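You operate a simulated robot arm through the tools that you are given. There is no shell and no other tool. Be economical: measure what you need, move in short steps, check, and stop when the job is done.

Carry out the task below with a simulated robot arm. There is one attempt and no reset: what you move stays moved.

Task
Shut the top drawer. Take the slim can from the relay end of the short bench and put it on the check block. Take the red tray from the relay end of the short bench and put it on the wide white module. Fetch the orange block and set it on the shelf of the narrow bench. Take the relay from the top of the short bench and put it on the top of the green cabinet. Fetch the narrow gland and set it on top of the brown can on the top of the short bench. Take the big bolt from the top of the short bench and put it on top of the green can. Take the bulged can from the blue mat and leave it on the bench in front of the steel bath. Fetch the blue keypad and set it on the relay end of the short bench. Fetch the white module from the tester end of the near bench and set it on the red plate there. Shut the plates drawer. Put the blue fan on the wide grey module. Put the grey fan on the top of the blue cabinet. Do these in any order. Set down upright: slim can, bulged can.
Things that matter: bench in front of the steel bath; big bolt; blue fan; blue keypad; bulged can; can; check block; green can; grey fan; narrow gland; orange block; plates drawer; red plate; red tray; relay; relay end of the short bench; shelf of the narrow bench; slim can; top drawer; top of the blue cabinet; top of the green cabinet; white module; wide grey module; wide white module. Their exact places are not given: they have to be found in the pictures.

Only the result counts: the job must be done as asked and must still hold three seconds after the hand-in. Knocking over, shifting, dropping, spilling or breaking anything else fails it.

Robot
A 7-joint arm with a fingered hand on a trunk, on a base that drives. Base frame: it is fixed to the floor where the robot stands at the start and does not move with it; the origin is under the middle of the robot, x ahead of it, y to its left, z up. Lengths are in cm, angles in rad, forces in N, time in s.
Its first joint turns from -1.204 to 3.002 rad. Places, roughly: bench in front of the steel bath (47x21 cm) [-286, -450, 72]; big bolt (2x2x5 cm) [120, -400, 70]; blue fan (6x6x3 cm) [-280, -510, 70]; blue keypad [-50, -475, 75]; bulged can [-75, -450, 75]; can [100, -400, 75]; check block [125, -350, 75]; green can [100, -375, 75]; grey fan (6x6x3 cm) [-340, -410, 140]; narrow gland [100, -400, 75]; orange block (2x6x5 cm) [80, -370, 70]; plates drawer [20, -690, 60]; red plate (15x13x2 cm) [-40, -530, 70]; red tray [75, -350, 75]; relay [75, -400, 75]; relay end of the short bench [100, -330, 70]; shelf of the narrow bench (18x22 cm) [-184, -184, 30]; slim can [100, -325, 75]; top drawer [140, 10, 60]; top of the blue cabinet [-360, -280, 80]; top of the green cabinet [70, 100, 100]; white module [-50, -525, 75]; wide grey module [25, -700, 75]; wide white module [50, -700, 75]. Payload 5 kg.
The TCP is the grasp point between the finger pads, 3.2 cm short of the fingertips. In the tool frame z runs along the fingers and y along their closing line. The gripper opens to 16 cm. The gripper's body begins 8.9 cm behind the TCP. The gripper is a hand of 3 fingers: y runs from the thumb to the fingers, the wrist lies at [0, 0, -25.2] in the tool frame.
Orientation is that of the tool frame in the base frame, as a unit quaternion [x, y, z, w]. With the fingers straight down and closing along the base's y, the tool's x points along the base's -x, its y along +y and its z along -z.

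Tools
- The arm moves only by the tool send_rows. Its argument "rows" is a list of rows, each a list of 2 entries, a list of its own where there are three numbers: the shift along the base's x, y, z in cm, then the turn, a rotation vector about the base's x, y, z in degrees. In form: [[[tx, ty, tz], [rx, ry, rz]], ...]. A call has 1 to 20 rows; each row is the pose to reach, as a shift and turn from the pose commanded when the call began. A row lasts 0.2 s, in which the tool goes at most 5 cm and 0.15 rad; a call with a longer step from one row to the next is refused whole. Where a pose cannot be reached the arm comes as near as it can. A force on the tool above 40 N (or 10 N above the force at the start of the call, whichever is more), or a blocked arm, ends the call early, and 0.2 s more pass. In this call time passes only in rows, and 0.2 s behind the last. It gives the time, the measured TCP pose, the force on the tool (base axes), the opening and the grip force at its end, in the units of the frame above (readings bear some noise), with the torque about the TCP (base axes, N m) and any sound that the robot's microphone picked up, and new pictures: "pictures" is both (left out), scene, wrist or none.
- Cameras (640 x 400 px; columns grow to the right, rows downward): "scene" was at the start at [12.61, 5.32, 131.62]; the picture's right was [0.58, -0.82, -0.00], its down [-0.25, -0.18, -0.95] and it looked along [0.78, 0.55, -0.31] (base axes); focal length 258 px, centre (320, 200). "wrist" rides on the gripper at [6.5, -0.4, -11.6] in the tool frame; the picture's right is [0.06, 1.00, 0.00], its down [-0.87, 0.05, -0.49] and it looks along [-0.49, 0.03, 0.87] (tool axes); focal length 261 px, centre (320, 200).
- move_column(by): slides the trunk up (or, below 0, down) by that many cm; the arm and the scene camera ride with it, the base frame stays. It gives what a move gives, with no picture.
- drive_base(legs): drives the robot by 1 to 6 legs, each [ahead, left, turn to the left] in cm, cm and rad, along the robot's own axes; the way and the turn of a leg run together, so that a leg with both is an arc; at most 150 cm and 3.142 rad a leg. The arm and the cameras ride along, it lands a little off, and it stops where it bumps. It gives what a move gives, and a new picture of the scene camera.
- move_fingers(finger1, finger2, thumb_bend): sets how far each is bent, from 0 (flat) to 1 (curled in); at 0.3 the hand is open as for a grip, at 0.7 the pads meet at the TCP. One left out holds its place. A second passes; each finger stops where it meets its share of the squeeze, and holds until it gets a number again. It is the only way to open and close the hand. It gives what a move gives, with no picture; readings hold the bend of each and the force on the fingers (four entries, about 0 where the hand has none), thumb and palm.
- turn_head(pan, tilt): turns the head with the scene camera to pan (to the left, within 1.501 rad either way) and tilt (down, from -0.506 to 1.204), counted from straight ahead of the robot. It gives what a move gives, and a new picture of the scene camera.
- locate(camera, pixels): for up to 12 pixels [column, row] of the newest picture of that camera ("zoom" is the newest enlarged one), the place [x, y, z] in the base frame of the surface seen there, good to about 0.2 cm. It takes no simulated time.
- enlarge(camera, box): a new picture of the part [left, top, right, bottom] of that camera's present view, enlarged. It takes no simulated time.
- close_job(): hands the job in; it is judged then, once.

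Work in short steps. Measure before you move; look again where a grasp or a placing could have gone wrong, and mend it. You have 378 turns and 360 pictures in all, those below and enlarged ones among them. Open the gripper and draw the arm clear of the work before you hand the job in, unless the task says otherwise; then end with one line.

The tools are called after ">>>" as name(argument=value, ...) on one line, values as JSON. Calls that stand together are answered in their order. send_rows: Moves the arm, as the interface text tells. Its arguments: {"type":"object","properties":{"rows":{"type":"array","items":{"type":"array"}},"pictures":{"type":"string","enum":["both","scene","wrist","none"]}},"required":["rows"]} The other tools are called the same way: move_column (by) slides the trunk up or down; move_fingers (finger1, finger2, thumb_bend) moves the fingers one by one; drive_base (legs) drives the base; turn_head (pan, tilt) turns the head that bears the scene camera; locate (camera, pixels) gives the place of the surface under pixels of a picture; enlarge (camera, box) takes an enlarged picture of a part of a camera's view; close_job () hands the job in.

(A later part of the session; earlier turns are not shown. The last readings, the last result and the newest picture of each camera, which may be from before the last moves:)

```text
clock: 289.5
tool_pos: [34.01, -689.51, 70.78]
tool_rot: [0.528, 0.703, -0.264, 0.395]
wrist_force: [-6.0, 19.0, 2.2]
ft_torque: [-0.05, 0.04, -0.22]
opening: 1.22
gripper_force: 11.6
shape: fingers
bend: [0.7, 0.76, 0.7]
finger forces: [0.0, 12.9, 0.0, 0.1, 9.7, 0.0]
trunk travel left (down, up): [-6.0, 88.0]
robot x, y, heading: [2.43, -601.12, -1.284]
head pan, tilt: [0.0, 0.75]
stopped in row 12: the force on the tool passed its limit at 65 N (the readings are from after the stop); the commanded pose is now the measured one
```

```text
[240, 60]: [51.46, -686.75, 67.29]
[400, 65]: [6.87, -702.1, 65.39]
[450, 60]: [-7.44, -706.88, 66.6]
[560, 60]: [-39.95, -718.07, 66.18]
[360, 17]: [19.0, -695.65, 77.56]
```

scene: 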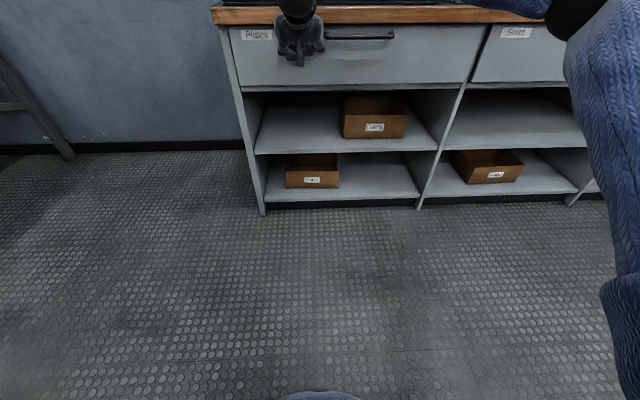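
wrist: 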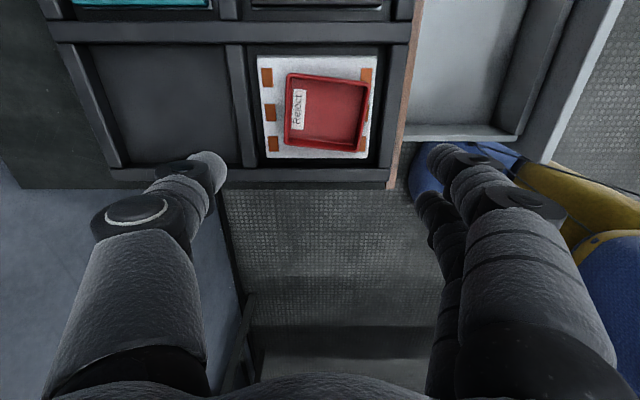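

Drawer shut flush (666.4 = neighbour). Retreat the arm, raise the trunk, and bring the hand down-pointing.

>>> send_rows(rows=[[[-1, 2.8, 0], [0, 0, 0]], [[-2.4, 7, 0], [0, 0, 0]], [[-3.9, 11.4, 0], [0, 0, 0]], [[-5.4, 15.7, 0], [0, 0, 0]], [[-6.9, 20, 0], [0, 0, 0]], [[-8.3, 24, 0], [0, 0, 0]], [[-9.7, 28.2, 0], [0, 0, 0]]], pictures="none")

>>> move_column(by=39)

>>> send_rows(rows=[[[0, 0, 1], [6.7, 2.3, 0]], [[0, 0, 2], [13.4, 4.6, 0]], [[0, 0, 3], [20.1, 6.9, 0]], [[0, 0, 4], [26.8, 9.2, 0]], [[0, 0, 5], [33.5, 11.5, 0]], [[0, 0, 5], [40.2, 13.8, 0]], [[0, 0, 5], [46.9, 16.1, 0]], [[0, 0, 5], [53.6, 18.4, 0]]], pictures="none")

>>> turn_head(pan=-1.45, tilt=0.55)

```text
clock: 291.1
tool_pos: [24.44, -661.48, 70.62]
tool_rot: [0.531, 0.703, -0.264, 0.394]
wrist_force: [0.4, 0.8, -0.4]
ft_torque: [-0.02, -0.02, 0.02]
opening: 1.27
gripper_force: 0.2
shape: fingers
bend: [0.7, 0.7, 0.7]
finger forces: [0.1, 0.0, 0.0, 0.1, 0.0, 0.1]
trunk travel left (down, up): [-6.0, 88.0]
robot x, y, heading: [2.25, -601.01, -1.281]
head pan, tilt: [0.0, 0.75]
```

```text
clock: 294.9
tool_pos: [24.6, -661.56, 109.58]
tool_rot: [0.531, 0.702, -0.265, 0.394]
wrist_force: [-0.1, 0.0, 0.2]
ft_torque: [0.03, 0.02, -0.02]
opening: 1.26
gripper_force: 0.1
shape: fingers
bend: [0.7, 0.7, 0.7]
finger forces: [0.0, 0.0, 0.0, 0.1, 0.0, 0.0]
trunk travel left (down, up): [-45.0, 49.0]
robot x, y, heading: [2.4, -601.13, -1.286]
head pan, tilt: [0.0, 0.75]
```

```text
clock: 296.7
tool_pos: [24.67, -661.47, 114.58]
tool_rot: [0.603, 0.798, 0.001, 0.0]
wrist_force: [-0.9, -0.4, -0.2]
ft_torque: [-0.03, -0.02, 0.01]
opening: 1.26
gripper_force: 0.0
shape: fingers
bend: [0.7, 0.7, 0.7]
finger forces: [0.1, 0.1, 0.0, 0.0, 0.1, 0.0]
trunk travel left (down, up): [-45.0, 49.0]
robot x, y, heading: [2.69, -600.78, -1.281]
head pan, tilt: [0.0, 0.75]
```

```text
clock: 298.3
tool_pos: [24.61, -661.47, 114.44]
tool_rot: [0.603, 0.798, 0.0, 0.001]
wrist_force: [0.4, 0.6, 0.3]
ft_torque: [-0.02, -0.02, -0.03]
opening: 1.26
gripper_force: 0.0
shape: fingers
bend: [0.7, 0.7, 0.7]
finger forces: [0.1, 0.1, 0.0, 0.0, 0.1, 0.0]
trunk travel left (down, up): [-45.0, 49.0]
robot x, y, heading: [2.42, -601.13, -1.287]
head pan, tilt: [-1.45, 0.55]
```

scene: 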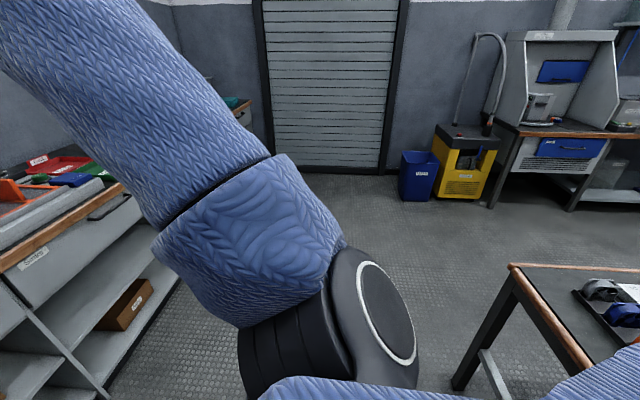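

Next the white module → red plate on the near bench. Locate its south-east corner for the drive.

>>> locate(camera="scene", pixels=[[512, 267], [590, 362], [460, 385], [600, 290], [540, 133], [605, 140]])

>>> drive_base(legs=[[0, 48, 0], [-78, 0, 0], [0, 0, -1.56]])

>>> turn_head(pan=0.0, tilt=0.9)

```text
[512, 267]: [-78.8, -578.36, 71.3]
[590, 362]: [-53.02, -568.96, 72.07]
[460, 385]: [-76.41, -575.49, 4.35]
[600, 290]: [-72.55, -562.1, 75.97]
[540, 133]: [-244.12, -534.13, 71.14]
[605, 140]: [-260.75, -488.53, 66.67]
```

```text
clock: 308.9
tool_pos: [-33.98, -530.84, 114.66]
tool_rot: [0.992, 0.128, 0.0, 0.001]
wrist_force: [-0.1, 0.4, -0.7]
ft_torque: [-0.01, 0.04, 0.01]
opening: 1.27
gripper_force: 0.0
shape: fingers
bend: [0.7, 0.7, 0.7]
finger forces: [0.0, 0.0, 0.1, 0.1, 0.0, 0.0]
trunk travel left (down, up): [-45.0, 49.0]
robot x, y, heading: [26.94, -509.67, -2.874]
head pan, tilt: [-1.45, 0.55]
```

scene: 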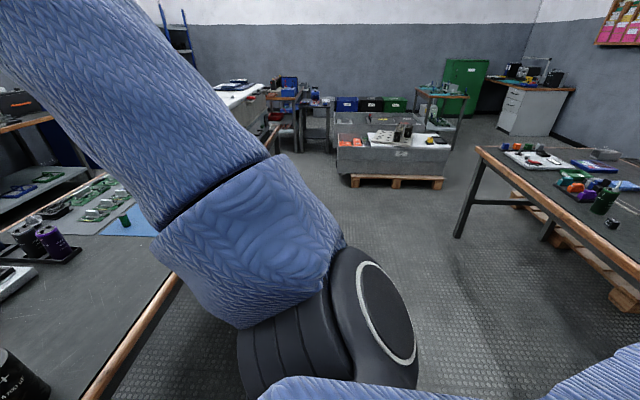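

```text
clock: 310.5
tool_pos: [-33.88, -530.77, 114.51]
tool_rot: [0.992, 0.128, 0.0, 0.0]
wrist_force: [0.4, -0.3, -0.5]
ft_torque: [-0.02, -0.04, 0.01]
opening: 1.29
gripper_force: 0.1
shape: fingers
bend: [0.7, 0.7, 0.7]
finger forces: [0.0, 0.1, 0.0, 0.1, 0.1, 0.1]
trunk travel left (down, up): [-45.0, 49.0]
robot x, y, heading: [26.41, -509.64, -2.878]
head pan, tilt: [0.0, 0.901]
```

scene: 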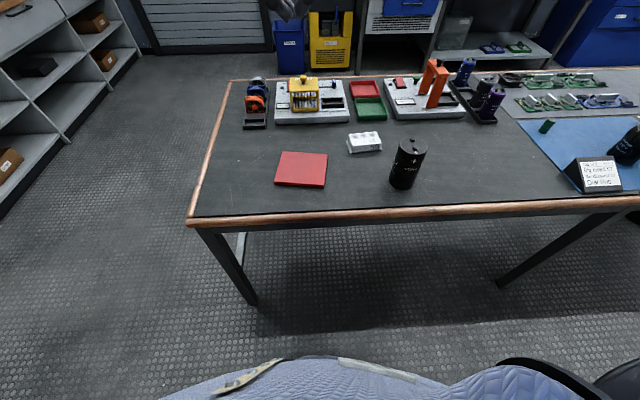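

Clear view: white module at (365,142), red plate at (302,169). Enlarge and locate.

>>> enlarge(camera="scene", box=[260, 110, 440, 210])

>>> locate(camera="zoom", pixels=[[310, 90], [420, 85], [430, 115], [325, 130], [368, 100], [365, 92], [75, 155], [225, 155], [60, 250], [225, 258], [150, 200], [525, 120]])

```text
3.56 times, centred on (350, 160) of scene
```

zoom: 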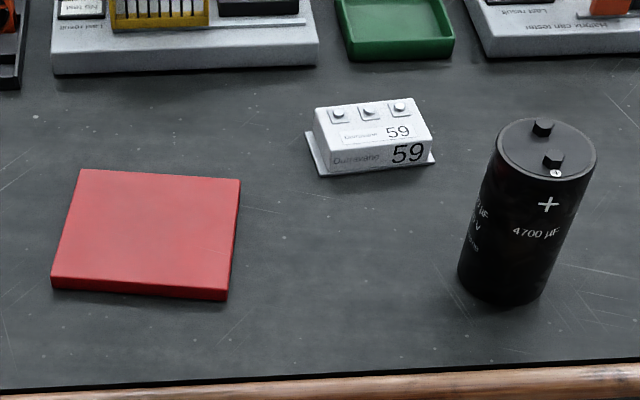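

```text
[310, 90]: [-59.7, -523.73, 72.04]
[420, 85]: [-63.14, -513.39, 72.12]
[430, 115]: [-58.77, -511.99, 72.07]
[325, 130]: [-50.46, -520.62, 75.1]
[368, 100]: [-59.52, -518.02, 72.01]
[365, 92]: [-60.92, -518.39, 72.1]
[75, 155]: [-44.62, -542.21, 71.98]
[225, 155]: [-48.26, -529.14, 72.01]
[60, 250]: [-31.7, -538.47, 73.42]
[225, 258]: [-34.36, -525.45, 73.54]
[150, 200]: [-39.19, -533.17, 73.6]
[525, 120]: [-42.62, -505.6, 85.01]
```

>>> locate(camera="zoom", pixels=[[318, 112], [412, 100], [428, 124], [330, 144], [372, 125], [306, 135], [322, 176], [433, 158], [84, 173], [238, 182], [226, 290], [55, 280]])

```text
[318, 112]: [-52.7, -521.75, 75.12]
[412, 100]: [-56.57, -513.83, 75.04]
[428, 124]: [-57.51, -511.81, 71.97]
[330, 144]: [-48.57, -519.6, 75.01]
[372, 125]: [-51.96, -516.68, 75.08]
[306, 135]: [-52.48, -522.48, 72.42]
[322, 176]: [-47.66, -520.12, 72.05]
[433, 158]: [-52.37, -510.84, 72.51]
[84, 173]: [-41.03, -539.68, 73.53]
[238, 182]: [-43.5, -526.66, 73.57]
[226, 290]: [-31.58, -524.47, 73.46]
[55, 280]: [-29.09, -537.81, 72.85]
```

Module centre (-52.6,-516.7), 8.9×4.65 cm, long axis at 116°; plate centre (-36.3,-532.2). Move above the module, closing along its long axis.

>>> move_fingers(finger1=0.36, finger2=0.36, thumb_bend=0.36)

>>> send_rows(rows=[[[-2.3, 1.8, -2.5], [0, 0, 3]], [[-4.7, 3.5, -5], [0, 0, 6]], [[-7, 5.3, -7.5], [0, 0, 9]], [[-9.4, 7, -10], [0, 0, 11]], [[-11.7, 8.8, -12.5], [0, 0, 11]], [[-14, 10.6, -15], [0, 0, 11]], [[-16.4, 12.3, -18], [0, 0, 11]], [[-18.7, 14.1, -21], [0, 0, 11]], [[-18.7, 14.1, -24], [0, 0, 11]]], pictures="wrist")

```text
clock: 311.5
tool_pos: [-34.11, -530.77, 114.46]
tool_rot: [0.992, 0.128, 0.0, 0.0]
wrist_force: [-0.3, -0.4, 0.9]
ft_torque: [0.02, 0.0, -0.03]
opening: 14.37
gripper_force: 0.2
shape: fingers
bend: [0.36, 0.36, 0.36]
finger forces: [0.1, 0.0, 0.0, 0.0, 0.1, 0.0]
trunk travel left (down, up): [-45.0, 49.0]
robot x, y, heading: [26.85, -509.86, -2.872]
head pan, tilt: [0.0, 0.901]
```

```text
clock: 313.5
tool_pos: [-52.61, -516.49, 90.52]
tool_rot: [0.975, 0.223, 0.0, 0.001]
wrist_force: [0.1, 0.2, -0.2]
ft_torque: [-0.01, 0.03, 0.03]
opening: 14.4
gripper_force: 0.1
shape: fingers
bend: [0.36, 0.36, 0.36]
finger forces: [0.0, 0.1, 0.0, 0.0, 0.0, 0.0]
trunk travel left (down, up): [-45.0, 49.0]
robot x, y, heading: [26.65, -509.73, -2.874]
head pan, tilt: [0.0, 0.901]
```

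wrist: 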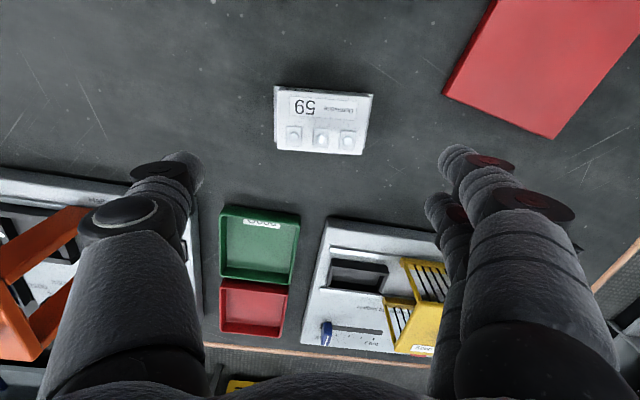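

Descend to z 76.7 and grip.

>>> send_rows(rows=[[[0, 0, -4.5], [0, 0, 0]], [[0, 0, -9], [0, 0, 0]], [[0, 0, -12], [0, 0, 0]], [[0, 0, -13.8], [0, 0, 0]]], pictures="none")

>>> move_fingers(finger1=0.65, finger2=0.65, thumb_bend=0.65)

>>> send_rows(rows=[[[0, 0, 1], [0, 0, 0]], [[0, 0, 4], [0, 0, 0]], [[0, 0, 8], [0, 0, 0]], [[0, 0, 12], [0, 0, 0]]], pictures="wrist")

```text
clock: 314.5
tool_pos: [-52.78, -516.8, 76.55]
tool_rot: [0.975, 0.223, -0.001, 0.001]
wrist_force: [-1.1, 0.0, 0.1]
ft_torque: [0.01, 0.0, 0.01]
opening: 14.42
gripper_force: 0.0
shape: fingers
bend: [0.36, 0.36, 0.36]
finger forces: [0.0, 0.0, 0.1, 0.0, 0.0, 0.0]
trunk travel left (down, up): [-45.0, 49.0]
robot x, y, heading: [26.76, -509.46, -2.878]
head pan, tilt: [0.0, 0.901]
```

```text
clock: 315.5
tool_pos: [-52.7, -516.79, 76.62]
tool_rot: [0.975, 0.222, -0.001, 0.0]
wrist_force: [-1.5, 1.2, 2.1]
ft_torque: [0.09, 0.04, 0.01]
opening: 9.49
gripper_force: 18.9
shape: fingers
bend: [0.48, 0.48, 0.54]
finger forces: [9.3, 9.3, 0.0, 0.0, 20.3, 0.0]
trunk travel left (down, up): [-45.0, 49.0]
robot x, y, heading: [26.79, -509.76, -2.875]
head pan, tilt: [0.0, 0.901]
```

```text
clock: 316.5
tool_pos: [-52.65, -516.69, 88.46]
tool_rot: [0.975, 0.223, 0.0, 0.001]
wrist_force: [-0.2, -0.1, -3.0]
ft_torque: [0.01, 0.02, 0.02]
opening: 9.49
gripper_force: 18.7
shape: fingers
bend: [0.48, 0.48, 0.54]
finger forces: [9.5, 9.6, 0.0, 0.0, 19.0, 0.1]
trunk travel left (down, up): [-45.0, 49.0]
robot x, y, heading: [26.68, -509.72, -2.872]
head pan, tilt: [0.0, 0.901]
```

wrist: 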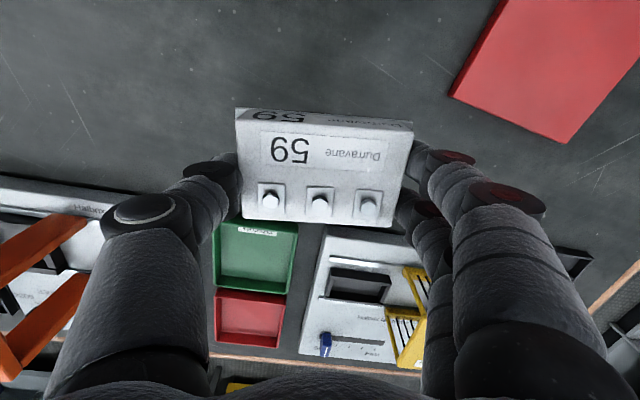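

Held. Carry to above the plate and lower.

>>> send_rows(rows=[[[3.25, -3.1, 0], [0, 0, 0]], [[6.5, -6.2, 0], [0, 0, 0]], [[9.75, -9.3, 0], [0, 0, 0]], [[13, -12.4, 0], [0, 0, 0]], [[16.25, -15.4, 0], [0, 0, 0]], [[16.25, -15.4, -4], [0, 0, 0]], [[16.25, -15.4, -8], [0, 0, 0]], [[16.25, -15.4, -9.6], [0, 0, 0]], [[16.25, -15.4, -10.2], [0, 0, 0]]], pictures="wrist")

```text
clock: 318.5
tool_pos: [-36.32, -532.01, 78.44]
tool_rot: [0.975, 0.222, 0.0, 0.001]
wrist_force: [-0.7, 0.1, -2.4]
ft_torque: [-0.02, 0.01, 0.0]
opening: 9.51
gripper_force: 18.9
shape: fingers
bend: [0.48, 0.48, 0.54]
finger forces: [9.3, 9.2, 0.0, 0.1, 18.7, 0.1]
trunk travel left (down, up): [-45.0, 49.0]
robot x, y, heading: [26.53, -509.57, -2.878]
head pan, tilt: [0.0, 0.901]
```

wrist: 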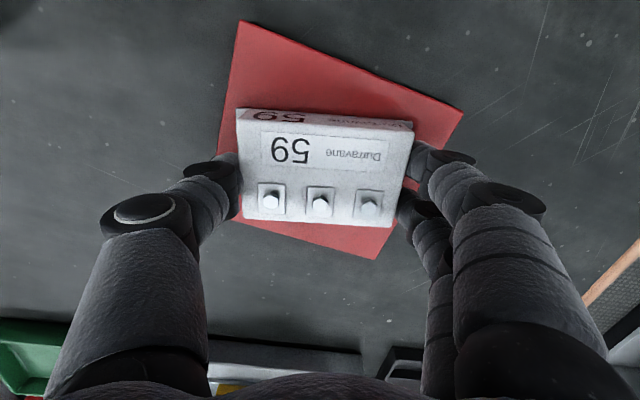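

Centred over the plate. Lower the last bit, release, lift.

>>> send_rows(rows=[[[0, 0, -0.2], [0, 0, 0]], [[0, 0, -0.4], [0, 0, 0]], [[0, 0, -0.5], [0, 0, 0]]], pictures="none")

>>> move_fingers(finger1=0.42, finger2=0.42, thumb_bend=0.46)

>>> send_rows(rows=[[[0, 0, 2], [0, 0, 0]], [[0, 0, 6], [0, 0, 0]], [[0, 0, 10.5], [0, 0, 0]], [[0, 0, 15], [0, 0, 0]], [[0, 0, 19.5], [0, 0, 0]], [[0, 0, 24], [0, 0, 0]]], pictures="scene")

```text
clock: 319.3
tool_pos: [-36.37, -532.01, 78.08]
tool_rot: [0.975, 0.223, 0.0, 0.0]
wrist_force: [0.1, 0.6, 6.6]
ft_torque: [-0.02, -0.03, 0.0]
opening: 9.49
gripper_force: 19.1
shape: fingers
bend: [0.48, 0.48, 0.54]
finger forces: [9.3, 9.4, 0.0, 0.1, 19.0, 0.1]
trunk travel left (down, up): [-45.0, 49.0]
robot x, y, heading: [27.07, -509.57, -2.873]
head pan, tilt: [0.0, 0.901]
```

```text
clock: 320.3
tool_pos: [-36.32, -532.12, 77.95]
tool_rot: [0.975, 0.223, 0.0, 0.0]
wrist_force: [-0.5, -0.5, 0.5]
ft_torque: [0.0, 0.0, -0.02]
opening: 11.1
gripper_force: 0.0
shape: fingers
bend: [0.42, 0.42, 0.46]
finger forces: [0.1, 0.0, 0.0, 0.0, 0.0, 0.0]
trunk travel left (down, up): [-45.0, 49.0]
robot x, y, heading: [26.63, -509.84, -2.874]
head pan, tilt: [0.0, 0.901]
```

```text
clock: 321.7
tool_pos: [-36.43, -531.71, 101.89]
tool_rot: [0.974, 0.224, 0.0, 0.001]
wrist_force: [-0.4, 0.0, 0.4]
ft_torque: [-0.03, 0.01, -0.03]
opening: 11.09
gripper_force: 0.0
shape: fingers
bend: [0.42, 0.42, 0.46]
finger forces: [0.0, 0.0, 0.0, 0.0, 0.1, 0.1]
trunk travel left (down, up): [-45.0, 49.0]
robot x, y, heading: [26.4, -509.55, -2.879]
head pan, tilt: [0.0, 0.901]
```

scene: 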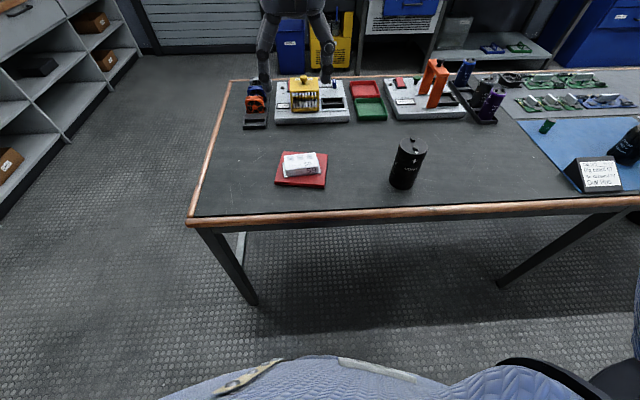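

White module sits on the red plate. Now the bulged can on the blue mat: drive north along the bench.

>>> drive_base(legs=[[0, -85, 0]])

>>> enlarge(camera="scene", box=[180, 80, 460, 240])

```text
clock: 326.3
tool_pos: [-58.8, -446.39, 101.87]
tool_rot: [0.978, 0.21, 0.0, 0.001]
wrist_force: [-1.0, 1.1, -0.6]
ft_torque: [-0.03, -0.01, 0.01]
opening: 11.1
gripper_force: 0.0
shape: fingers
bend: [0.42, 0.42, 0.46]
finger forces: [0.0, 0.0, 0.0, 0.1, 0.0, 0.0]
trunk travel left (down, up): [-45.0, 49.0]
robot x, y, heading: [5.1, -426.01, -2.901]
head pan, tilt: [0.0, 0.901]
```

scene: 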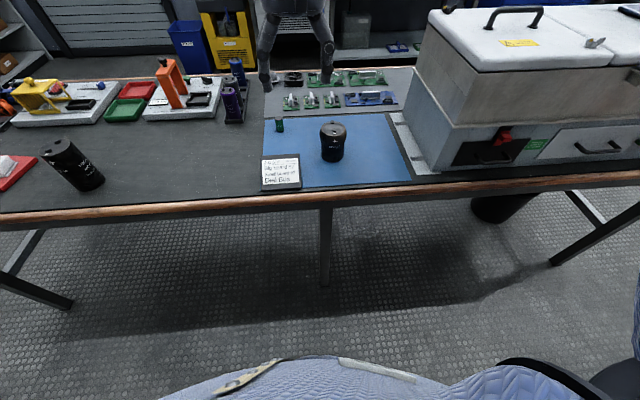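

```text
2.29 times, centred on (320, 160) of scene
```

zoom: 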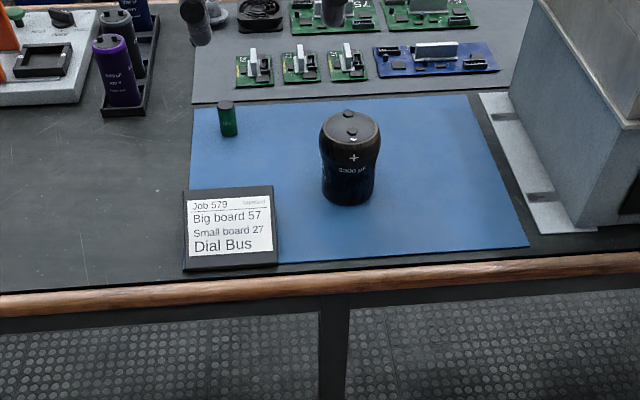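

>>> locate(camera="zoom", pixels=[[350, 130], [325, 132], [376, 130], [350, 115], [352, 145], [348, 198], [330, 190], [372, 188], [490, 105], [555, 225], [540, 90], [535, 40]])

```text
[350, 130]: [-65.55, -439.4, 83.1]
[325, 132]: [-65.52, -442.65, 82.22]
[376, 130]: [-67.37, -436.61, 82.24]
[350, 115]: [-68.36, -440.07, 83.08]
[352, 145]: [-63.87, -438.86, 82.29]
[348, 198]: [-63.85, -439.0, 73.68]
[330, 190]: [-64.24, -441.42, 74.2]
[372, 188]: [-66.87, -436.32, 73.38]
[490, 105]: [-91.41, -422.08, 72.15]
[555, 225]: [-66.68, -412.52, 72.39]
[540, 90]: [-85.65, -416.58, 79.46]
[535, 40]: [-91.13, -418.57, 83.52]
```

Can centre (-66.4,-439.5), top 82.3. Open, move above, descend to z 78 and grip.

>>> move_fingers(finger1=0.34, finger2=0.34, thumb_bend=0.34)

>>> send_rows(rows=[[[-3.8, 3, 0], [0, 0, 0]], [[-7.5, 6.9, -1], [0, 0, 0]], [[-7.5, 6.9, -5.5], [0, 0, 0]], [[-7.5, 6.9, -8], [0, 0, 0]]], pictures="wrist")

```text
clock: 327.3
tool_pos: [-58.86, -446.37, 101.83]
tool_rot: [0.978, 0.21, 0.0, 0.001]
wrist_force: [-0.1, 0.0, -0.7]
ft_torque: [0.0, -0.03, 0.0]
opening: 15.2
gripper_force: 0.1
shape: fingers
bend: [0.34, 0.34, 0.34]
finger forces: [0.0, 0.1, 0.1, 0.0, 0.0, 0.0]
trunk travel left (down, up): [-45.0, 49.0]
robot x, y, heading: [4.9, -426.0, -2.901]
head pan, tilt: [0.0, 0.901]
```

```text
refused: row 2 steps farther than a row can; nothing moved
```

>>> send_rows(rows=[[[-2.5, 2.3, 0], [0, 0, 0]], [[-5, 4.6, -1], [0, 0, 0]], [[-7.5, 6.9, -2], [0, 0, 0]], [[-7.5, 6.9, -6], [0, 0, 0]], [[-7.5, 6.9, -9], [0, 0, 0]]], pictures="wrist")

```text
clock: 328.5
tool_pos: [-66.71, -439.67, 92.75]
tool_rot: [0.978, 0.208, -0.001, 0.001]
wrist_force: [-0.4, 0.1, -0.6]
ft_torque: [-0.01, -0.01, -0.01]
opening: 15.19
gripper_force: 0.0
shape: fingers
bend: [0.34, 0.34, 0.34]
finger forces: [0.0, 0.0, 0.0, 0.0, 0.0, 0.1]
trunk travel left (down, up): [-45.0, 49.0]
robot x, y, heading: [4.78, -425.58, -2.899]
head pan, tilt: [0.0, 0.901]
```

wrist: 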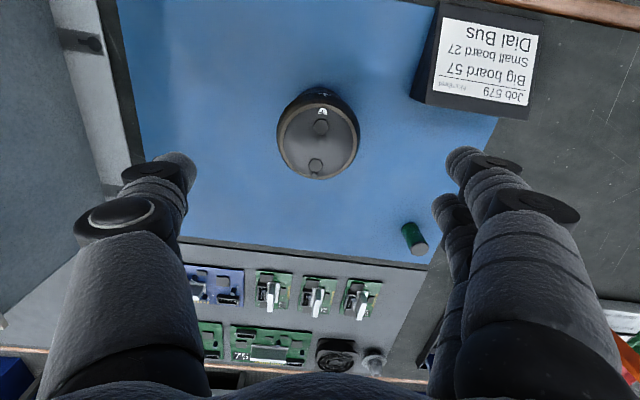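

Centred. Narrow the opening a little for the card, then descend and grip.

>>> move_fingers(finger1=0.42, finger2=0.42, thumb_bend=0.42)

>>> send_rows(rows=[[[0.1, 0, -4.5], [0, 0, 0]], [[0.1, 0, -9], [0, 0, 0]], [[0.1, 0, -13], [0, 0, 0]], [[0.1, 0, -15], [0, 0, 0]]], pictures="none")

>>> move_fingers(finger1=0.7, finger2=0.7, thumb_bend=0.7)

>>> send_rows(rows=[[[0, 0, 2], [0, 0, 0]], [[0, 0, 6], [0, 0, 0]], [[0, 0, 10.5], [0, 0, 0]], [[0, 0, 15], [0, 0, 0]], [[0, 0, 19.5], [0, 0, 0]], [[0, 0, 24], [0, 0, 0]], [[0, 0, 28], [0, 0, 0]]], pictures="wrist")

```text
clock: 329.5
tool_pos: [-66.78, -439.88, 92.82]
tool_rot: [0.978, 0.209, 0.0, 0.001]
wrist_force: [0.3, 0.4, -0.5]
ft_torque: [-0.04, 0.01, -0.01]
opening: 12.07
gripper_force: 0.1
shape: fingers
bend: [0.42, 0.42, 0.42]
finger forces: [0.0, 0.0, 0.1, 0.0, 0.0, 0.1]
trunk travel left (down, up): [-45.0, 49.0]
robot x, y, heading: [4.84, -426.25, -2.9]
head pan, tilt: [0.0, 0.901]
```

```text
clock: 330.5
tool_pos: [-66.19, -439.56, 77.84]
tool_rot: [0.978, 0.209, 0.0, 0.001]
wrist_force: [-0.1, 0.1, -0.6]
ft_torque: [0.0, 0.0, 0.0]
opening: 12.08
gripper_force: 0.0
shape: fingers
bend: [0.42, 0.42, 0.42]
finger forces: [0.0, 0.1, 0.0, 0.0, 0.0, 0.1]
trunk travel left (down, up): [-45.0, 49.0]
robot x, y, heading: [5.12, -425.95, -2.902]
head pan, tilt: [0.0, 0.901]
```

```text
clock: 331.5
tool_pos: [-66.3, -439.47, 77.81]
tool_rot: [0.978, 0.209, -0.001, 0.001]
wrist_force: [-0.5, 1.3, 0.2]
ft_torque: [0.04, -0.02, -0.03]
opening: 6.74
gripper_force: 19.6
shape: fingers
bend: [0.56, 0.53, 0.59]
finger forces: [8.4, 9.8, 0.0, 0.0, 21.3, 0.0]
trunk travel left (down, up): [-45.0, 49.0]
robot x, y, heading: [4.81, -426.08, -2.906]
head pan, tilt: [0.0, 0.901]
```

```text
clock: 333.1
tool_pos: [-66.26, -439.61, 105.99]
tool_rot: [0.978, 0.209, 0.0, 0.001]
wrist_force: [-0.2, -0.3, -4.4]
ft_torque: [0.05, 0.0, -0.02]
opening: 6.72
gripper_force: 18.4
shape: fingers
bend: [0.56, 0.53, 0.59]
finger forces: [8.6, 10.0, 0.0, 0.0, 19.4, 0.0]
trunk travel left (down, up): [-45.0, 49.0]
robot x, y, heading: [4.55, -425.98, -2.902]
head pan, tilt: [0.0, 0.901]
```

wrist: 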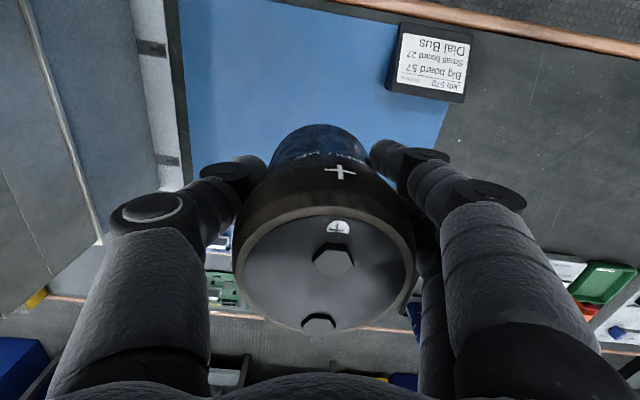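

Bulged can held. Retract/raise it, square the heading, and drive south around the near bench.

>>> send_rows(rows=[[[3.5, 0.7, 2], [0, 0, 0]], [[7, 1.3, 4], [0, 0, 0]], [[10.5, 2, 6], [0, 0, 0]], [[14, 2.7, 8], [0, 0, 0]]], pictures="none")

>>> drive_base(legs=[[-3, 0, 0.09], [0, 120, 0], [0, 55, 0]])

>>> turn_head(pan=0.0, tilt=0.6)

```text
clock: 334.1
tool_pos: [-52.23, -436.9, 113.59]
tool_rot: [0.978, 0.209, -0.001, 0.002]
wrist_force: [0.4, 0.0, -3.8]
ft_torque: [0.01, -0.03, -0.01]
opening: 6.71
gripper_force: 18.8
shape: fingers
bend: [0.56, 0.53, 0.59]
finger forces: [8.8, 10.1, 0.1, 0.0, 19.2, 0.0]
trunk travel left (down, up): [-45.0, 49.0]
robot x, y, heading: [4.59, -425.88, -2.903]
head pan, tilt: [0.0, 0.901]
```

```text
clock: 343.5
tool_pos: [6.26, -608.29, 113.61]
tool_rot: [0.971, 0.24, 0.001, 0.001]
wrist_force: [0.7, -0.7, -5.2]
ft_torque: [0.05, -0.02, 0.01]
opening: 6.7
gripper_force: 18.6
shape: fingers
bend: [0.56, 0.53, 0.59]
finger forces: [8.9, 10.2, 0.1, 0.0, 19.1, 0.0]
trunk travel left (down, up): [-45.0, 49.0]
robot x, y, heading: [62.6, -593.58, -2.84]
head pan, tilt: [0.0, 0.901]
```

scene: 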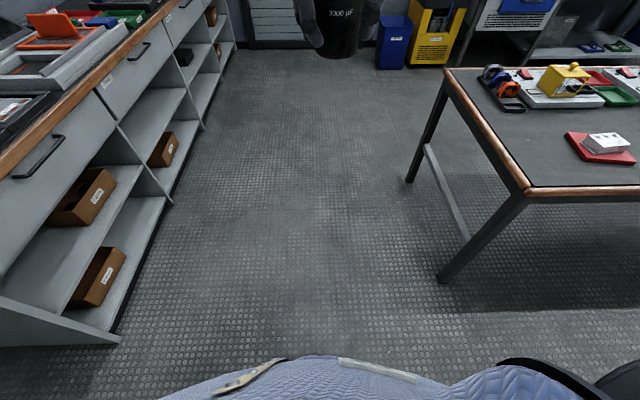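

```text
clock: 344.3
tool_pos: [6.29, -608.19, 113.68]
tool_rot: [0.971, 0.24, 0.0, 0.001]
wrist_force: [0.4, 0.0, -5.0]
ft_torque: [0.05, 0.0, 0.01]
opening: 6.71
gripper_force: 19.3
shape: fingers
bend: [0.56, 0.53, 0.59]
finger forces: [8.7, 10.0, 0.1, 0.0, 19.1, 0.0]
trunk travel left (down, up): [-45.0, 49.0]
robot x, y, heading: [62.82, -593.89, -2.84]
head pan, tilt: [0.0, 0.6]
```

scene: 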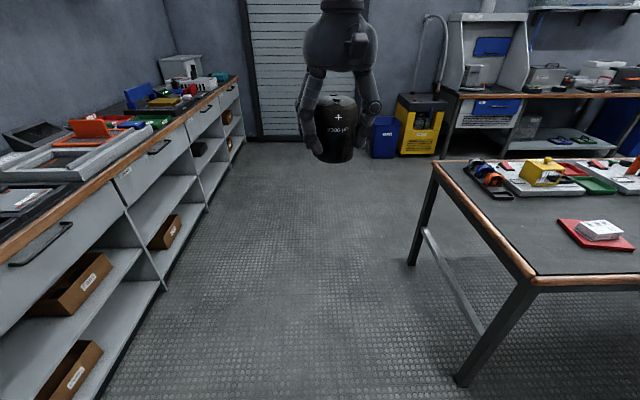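

>>> locate(camera="scene", pixels=[[385, 155], [425, 152], [440, 158], [500, 96], [600, 98], [525, 150], [210, 175], [410, 262], [438, 165], [640, 95]])

>>> enlarge(camera="scene", box=[380, 0, 640, 165])

```text
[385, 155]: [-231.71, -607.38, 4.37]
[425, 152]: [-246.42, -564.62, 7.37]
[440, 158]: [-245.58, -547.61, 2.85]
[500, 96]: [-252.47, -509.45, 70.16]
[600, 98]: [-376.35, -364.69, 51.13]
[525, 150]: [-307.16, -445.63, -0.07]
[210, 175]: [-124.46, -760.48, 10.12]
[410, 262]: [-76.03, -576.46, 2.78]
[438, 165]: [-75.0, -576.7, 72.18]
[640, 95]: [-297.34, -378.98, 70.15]
```

```text
2.42 times, centred on (510, 82) of scene
```

zoom: 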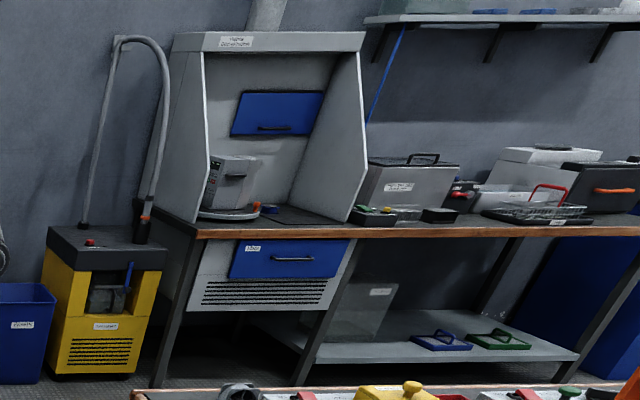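

Route clear. Drive west along the south aisle, then north along the west benches.

>>> drive_base(legs=[[0, 0, 0.03], [120, 0, 0], [78, 0, 0], [0, -125, 0], [0, -115, 0]])

>>> turn_head(pan=0.0, tilt=0.75)

```text
clock: 366.1
tool_pos: [-266.88, -449.18, 113.55]
tool_rot: [0.963, 0.268, 0.0, 0.001]
wrist_force: [-0.7, 0.3, -5.3]
ft_torque: [0.04, -0.05, 0.03]
opening: 6.71
gripper_force: 19.4
shape: fingers
bend: [0.56, 0.53, 0.59]
finger forces: [8.6, 10.0, 0.0, 0.1, 18.8, 0.0]
trunk travel left (down, up): [-45.0, 49.0]
robot x, y, heading: [-211.18, -431.6, -2.778]
head pan, tilt: [0.0, 0.6]
```

scene: 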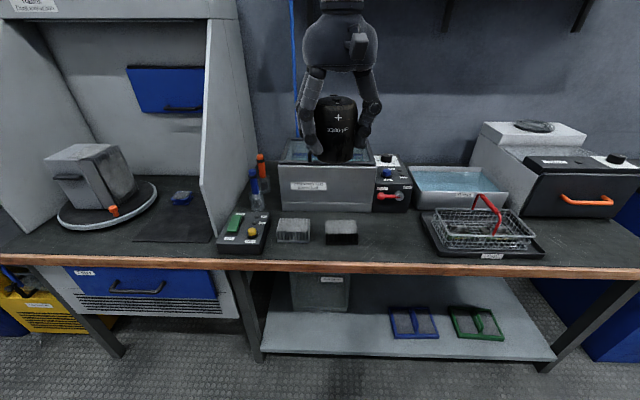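

```text
clock: 366.8
tool_pos: [-266.9, -449.27, 113.64]
tool_rot: [0.964, 0.268, 0.001, 0.001]
wrist_force: [0.7, 0.3, -4.4]
ft_torque: [0.02, -0.02, -0.02]
opening: 6.73
gripper_force: 19.2
shape: fingers
bend: [0.56, 0.53, 0.59]
finger forces: [8.7, 10.0, 0.0, 0.0, 18.9, 0.0]
trunk travel left (down, up): [-45.0, 49.0]
robot x, y, heading: [-211.76, -431.73, -2.78]
head pan, tilt: [0.0, 0.75]
```

scene: 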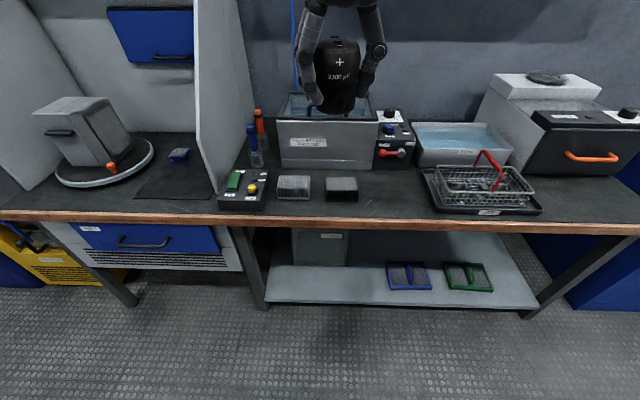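

Enlarge the area in front of the steel bath and locate free spots.

>>> enlarge(camera="scene", box=[140, 90, 460, 230])

>>> locate(camera="scene", pixels=[[330, 205], [380, 200], [400, 190], [325, 168], [280, 165], [372, 165], [295, 198], [341, 200], [312, 200], [265, 205], [180, 155], [430, 205]])

```text
2.00 times, centred on (300, 160) of scene
```

zoom: 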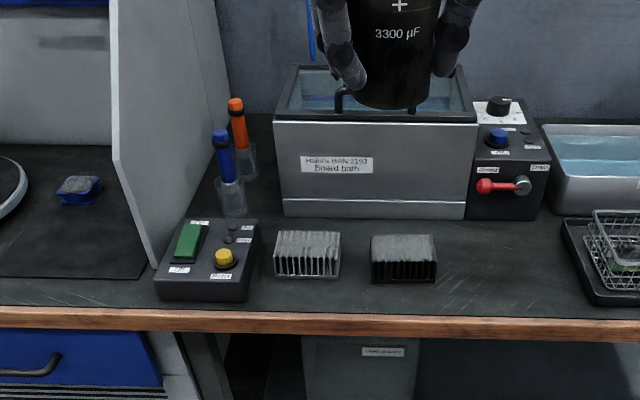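

```text
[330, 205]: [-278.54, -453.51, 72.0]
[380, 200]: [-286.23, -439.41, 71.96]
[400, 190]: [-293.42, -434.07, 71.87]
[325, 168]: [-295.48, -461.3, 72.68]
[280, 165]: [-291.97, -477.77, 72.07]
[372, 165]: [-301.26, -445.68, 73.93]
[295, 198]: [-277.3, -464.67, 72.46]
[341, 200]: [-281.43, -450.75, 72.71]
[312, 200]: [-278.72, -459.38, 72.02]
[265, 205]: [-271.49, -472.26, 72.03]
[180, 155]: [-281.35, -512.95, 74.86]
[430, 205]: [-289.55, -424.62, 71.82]
```

Blue fan is at (-281.4,-513). Place the can on the free spot (-289,-438.5) in front of the bath. Move over it.

>>> send_rows(rows=[[[-3.7, 1.8, -2], [0, 0, 0]], [[-7.4, 3.6, -4], [0, 0, 0]], [[-11, 5.4, -6], [0, 0, 0]], [[-14.7, 7.1, -8], [0, 0, 0]], [[-18.4, 8.9, -10], [0, 0, -4]], [[-22.1, 10.7, -12], [0, 0, -8]], [[-22.1, 10.7, -16], [0, 0, -8]], [[-22.1, 10.7, -20.5], [0, 0, -8]], [[-22.1, 10.7, -25], [0, 0, -8]]])

```text
clock: 368.8
tool_pos: [-288.88, -438.55, 88.83]
tool_rot: [0.98, 0.2, 0.0, 0.002]
wrist_force: [0.0, -0.3, -4.8]
ft_torque: [-0.01, -0.04, -0.02]
opening: 6.71
gripper_force: 18.1
shape: fingers
bend: [0.56, 0.53, 0.6]
finger forces: [8.7, 9.9, 0.0, 0.0, 18.3, 0.0]
trunk travel left (down, up): [-45.0, 49.0]
robot x, y, heading: [-210.9, -431.64, -2.78]
head pan, tilt: [0.0, 0.75]
```

scene: 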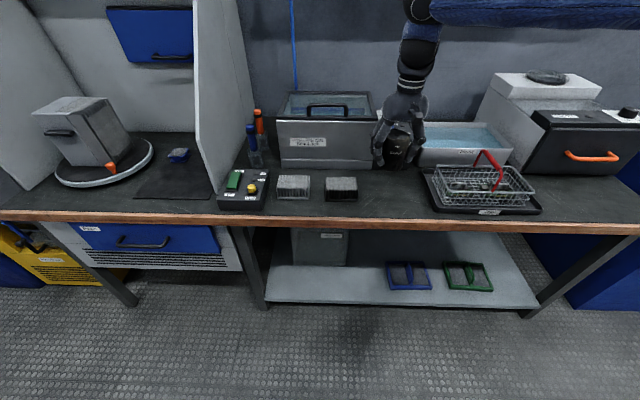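
wrist: 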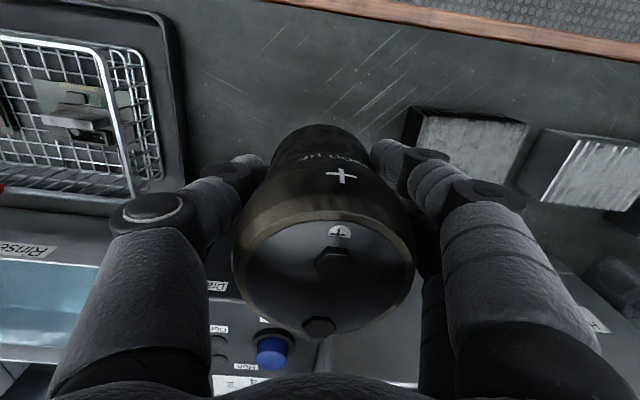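

Clear. Lower to the bench and release.

>>> send_rows(rows=[[[0, 0, -4.5], [0, 0, 0]], [[0, 0, -8.5], [0, 0, 0]], [[0, 0, -10.2], [0, 0, 0]], [[0, 0, -10.8], [0, 0, 0]], [[0, 0, -11.1], [0, 0, 0]]], pictures="none")

```text
clock: 370.0
tool_pos: [-288.92, -438.51, 77.41]
tool_rot: [0.98, 0.2, 0.0, 0.001]
wrist_force: [2.4, 1.9, 1.6]
ft_torque: [-0.15, -0.11, 0.06]
opening: 6.67
gripper_force: 19.2
shape: fingers
bend: [0.56, 0.53, 0.6]
finger forces: [9.5, 9.7, 0.0, 0.1, 19.0, 0.0]
trunk travel left (down, up): [-45.0, 49.0]
robot x, y, heading: [-211.63, -431.49, -2.778]
head pan, tilt: [0.0, 0.75]
```

Contact (force rose from -4.8 to +1.6). Release and lift.

>>> move_fingers(finger1=0.45, finger2=0.45, thumb_bend=0.47)

>>> send_rows(rows=[[[0, 0, 2], [0, 0, 0]], [[0, 0, 6], [0, 0, 0]], [[0, 0, 10.5], [0, 0, 0]], [[0, 0, 15], [0, 0, 0]], [[0, 0, 19.5], [0, 0, 0]], [[0, 0, 24], [0, 0, 0]]], pictures="scene")

```text
clock: 371.0
tool_pos: [-288.99, -438.5, 77.47]
tool_rot: [0.98, 0.2, 0.0, 0.001]
wrist_force: [0.7, 0.2, 0.7]
ft_torque: [-0.01, 0.02, 0.0]
opening: 10.3
gripper_force: 0.1
shape: fingers
bend: [0.45, 0.45, 0.47]
finger forces: [0.1, 0.1, 0.0, 0.0, 0.0, 0.0]
trunk travel left (down, up): [-45.0, 49.0]
robot x, y, heading: [-211.51, -431.55, -2.778]
head pan, tilt: [0.0, 0.75]
```

```text
clock: 372.4
tool_pos: [-288.97, -438.58, 101.74]
tool_rot: [0.98, 0.201, 0.0, 0.001]
wrist_force: [0.7, -0.4, 0.5]
ft_torque: [-0.02, 0.06, -0.01]
opening: 10.31
gripper_force: 0.0
shape: fingers
bend: [0.45, 0.45, 0.47]
finger forces: [0.0, 0.0, 0.0, 0.0, 0.0, 0.1]
trunk travel left (down, up): [-45.0, 49.0]
robot x, y, heading: [-211.19, -431.77, -2.779]
head pan, tilt: [0.0, 0.75]
```

scene: 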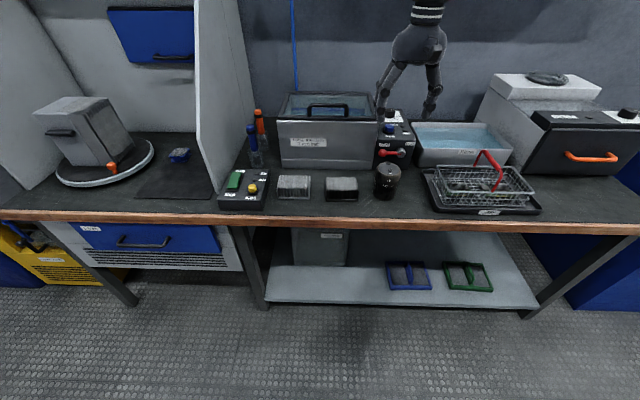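

Can stands in front of the bath. Now the grey fan on the wall shelf: drive north, raise the trunk and look.

>>> move_column(by=40)

>>> drive_base(legs=[[0, 0, -0.03], [-2, -60, 0]])

>>> turn_head(pan=0.0, tilt=0.45)

```text
clock: 376.2
tool_pos: [-289.02, -438.48, 141.69]
tool_rot: [0.98, 0.2, 0.0, 0.0]
wrist_force: [-0.6, -0.6, -0.2]
ft_torque: [-0.01, 0.01, -0.01]
opening: 10.3
gripper_force: 0.1
shape: fingers
bend: [0.45, 0.45, 0.47]
finger forces: [0.0, 0.1, 0.1, 0.0, 0.0, 0.0]
trunk travel left (down, up): [-85.0, 9.0]
robot x, y, heading: [-211.6, -431.52, -2.781]
head pan, tilt: [0.0, 0.75]
```

```text
clock: 380.1
tool_pos: [-306.82, -376.6, 141.68]
tool_rot: [0.984, 0.18, 0.0, 0.001]
wrist_force: [0.3, 1.0, 0.3]
ft_torque: [-0.04, 0.01, 0.03]
opening: 10.32
gripper_force: 0.1
shape: fingers
bend: [0.45, 0.45, 0.47]
finger forces: [0.0, 0.0, 0.1, 0.0, 0.0, 0.0]
trunk travel left (down, up): [-85.0, 9.0]
robot x, y, heading: [-229.33, -373.11, -2.825]
head pan, tilt: [0.0, 0.75]
```

scene: 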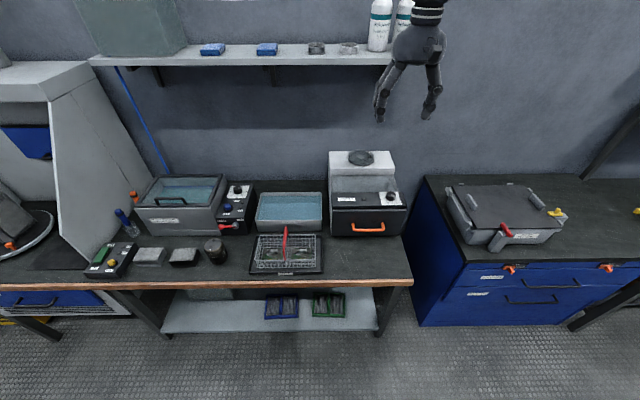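

```text
clock: 380.9
tool_pos: [-306.91, -376.54, 141.74]
tool_rot: [0.984, 0.179, 0.0, 0.001]
wrist_force: [-0.5, -0.3, 0.5]
ft_torque: [-0.01, 0.03, 0.01]
opening: 10.3
gripper_force: 0.1
shape: fingers
bend: [0.45, 0.45, 0.47]
finger forces: [0.1, 0.1, 0.0, 0.1, 0.0, 0.0]
trunk travel left (down, up): [-85.0, 9.0]
robot x, y, heading: [-228.97, -373.29, -2.82]
head pan, tilt: [0.0, 0.45]
```

scene: 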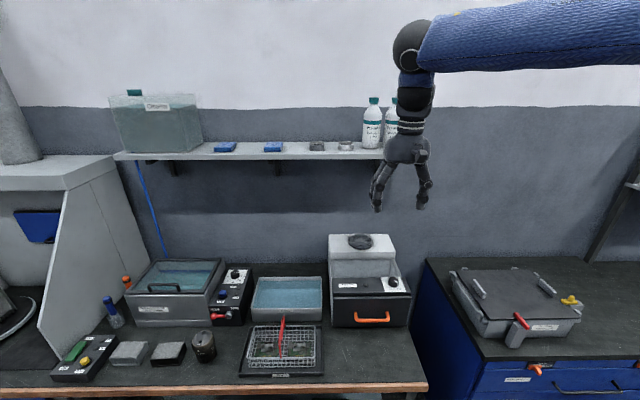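

>>> enlarge(camera="scene", box=[200, 120, 420, 180])

>>> locate(camera="scene", pixels=[[224, 147], [273, 147], [317, 145], [346, 145], [317, 150], [346, 150], [300, 150], [330, 158], [370, 147], [440, 265], [600, 320], [560, 345]])

```text
2.91 times, centred on (310, 150) of scene
```

zoom: 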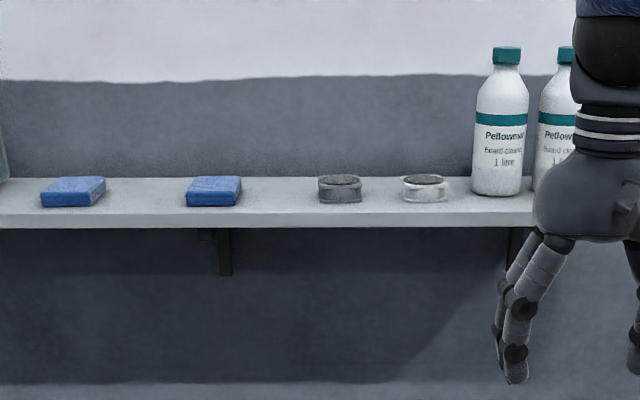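

```text
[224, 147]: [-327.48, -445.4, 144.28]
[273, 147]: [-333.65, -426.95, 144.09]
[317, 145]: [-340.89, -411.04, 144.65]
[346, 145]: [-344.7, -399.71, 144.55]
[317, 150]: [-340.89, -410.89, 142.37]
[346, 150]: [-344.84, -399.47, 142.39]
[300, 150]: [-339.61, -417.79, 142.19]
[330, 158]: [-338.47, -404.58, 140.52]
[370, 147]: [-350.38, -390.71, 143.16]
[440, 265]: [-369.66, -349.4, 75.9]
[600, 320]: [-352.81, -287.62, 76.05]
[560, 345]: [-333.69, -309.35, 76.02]
```

The grey fan is the darker one at (-341,-411). Raise the arm first, then drive nearer.

>>> send_rows(rows=[[[0, 0, 4], [0, 0, 0]], [[0, 0, 8], [0, 0, 0]], [[0, 0, 13], [0, 0, 0]], [[0, 0, 17], [0, 0, 0]]], pictures="none")

>>> drive_base(legs=[[29, 4, 0]])

>>> enlarge(camera="scene", box=[230, 90, 430, 215])

```text
clock: 381.9
tool_pos: [-306.45, -376.96, 158.66]
tool_rot: [0.984, 0.179, 0.0, 0.0]
wrist_force: [0.5, 0.5, -0.4]
ft_torque: [0.01, 0.04, -0.02]
opening: 10.33
gripper_force: 0.0
shape: fingers
bend: [0.45, 0.45, 0.47]
finger forces: [0.1, 0.1, 0.0, 0.0, 0.0, 0.1]
trunk travel left (down, up): [-85.0, 9.0]
robot x, y, heading: [-229.08, -373.29, -2.825]
head pan, tilt: [0.0, 0.45]
```

```text
clock: 383.8
tool_pos: [-333.0, -388.69, 158.78]
tool_rot: [0.985, 0.173, 0.0, 0.001]
wrist_force: [-0.7, -0.4, -0.5]
ft_torque: [-0.01, 0.02, -0.02]
opening: 10.3
gripper_force: 0.0
shape: fingers
bend: [0.45, 0.45, 0.47]
finger forces: [0.1, 0.0, 0.0, 0.0, 0.1, 0.1]
trunk travel left (down, up): [-85.0, 9.0]
robot x, y, heading: [-255.01, -385.5, -2.835]
head pan, tilt: [0.0, 0.45]
```

scene: 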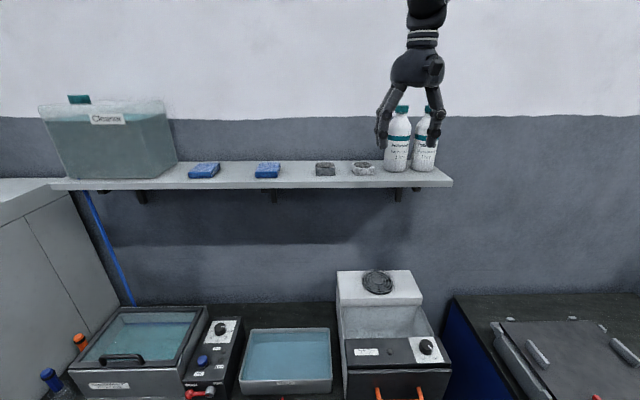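

```text
3.20 times, centred on (330, 152) of scene
```

zoom: 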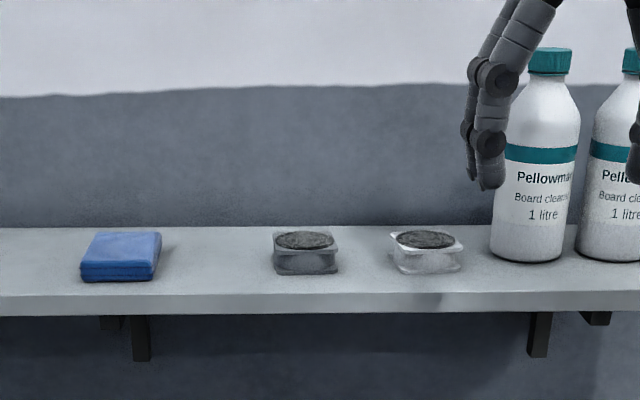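

>>> locate(camera="zoom", pixels=[[305, 241], [277, 236], [333, 235], [337, 248], [279, 252], [305, 262], [340, 270], [280, 273], [400, 238], [205, 255], [530, 255], [300, 300]])

```text
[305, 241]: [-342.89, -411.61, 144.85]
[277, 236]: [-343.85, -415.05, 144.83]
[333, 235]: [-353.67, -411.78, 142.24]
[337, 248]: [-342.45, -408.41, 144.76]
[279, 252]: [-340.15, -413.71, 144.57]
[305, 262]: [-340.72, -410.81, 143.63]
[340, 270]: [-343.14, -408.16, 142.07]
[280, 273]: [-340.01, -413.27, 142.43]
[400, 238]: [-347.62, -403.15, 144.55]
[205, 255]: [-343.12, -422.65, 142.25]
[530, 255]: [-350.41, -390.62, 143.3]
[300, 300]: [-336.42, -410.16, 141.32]
```

Fan centre ≈(-343.0,-411.7), top 144.8. Move south then over it at z 157.

>>> send_rows(rows=[[[0, -4.5, 0], [0, 0, 2]], [[0, -9, 0], [0, 0, 4.5]], [[-0.5, -13.5, 0], [0, 0, 4.5]], [[-2, -18, 0], [0, 0, 4.5]], [[-5, -21, 0], [0, 0, 4.5]], [[-8, -22.5, 0], [0, 0, 4.5]], [[-10, -23, -3], [0, 0, 4.5]], [[-10, -23, -5], [0, 0, 4.5]]], pictures="wrist")

```text
clock: 385.6
tool_pos: [-342.9, -411.62, 153.81]
tool_rot: [0.977, 0.213, 0.0, 0.002]
wrist_force: [-0.2, 0.3, 0.4]
ft_torque: [-0.03, 0.01, -0.02]
opening: 10.31
gripper_force: 0.1
shape: fingers
bend: [0.45, 0.45, 0.47]
finger forces: [0.0, 0.0, 0.0, 0.0, 0.0, 0.0]
trunk travel left (down, up): [-85.0, 9.0]
robot x, y, heading: [-255.05, -385.44, -2.83]
head pan, tilt: [0.0, 0.45]
```

wrist: 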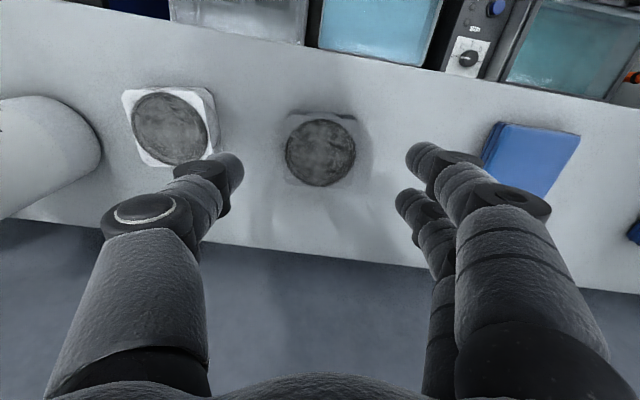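

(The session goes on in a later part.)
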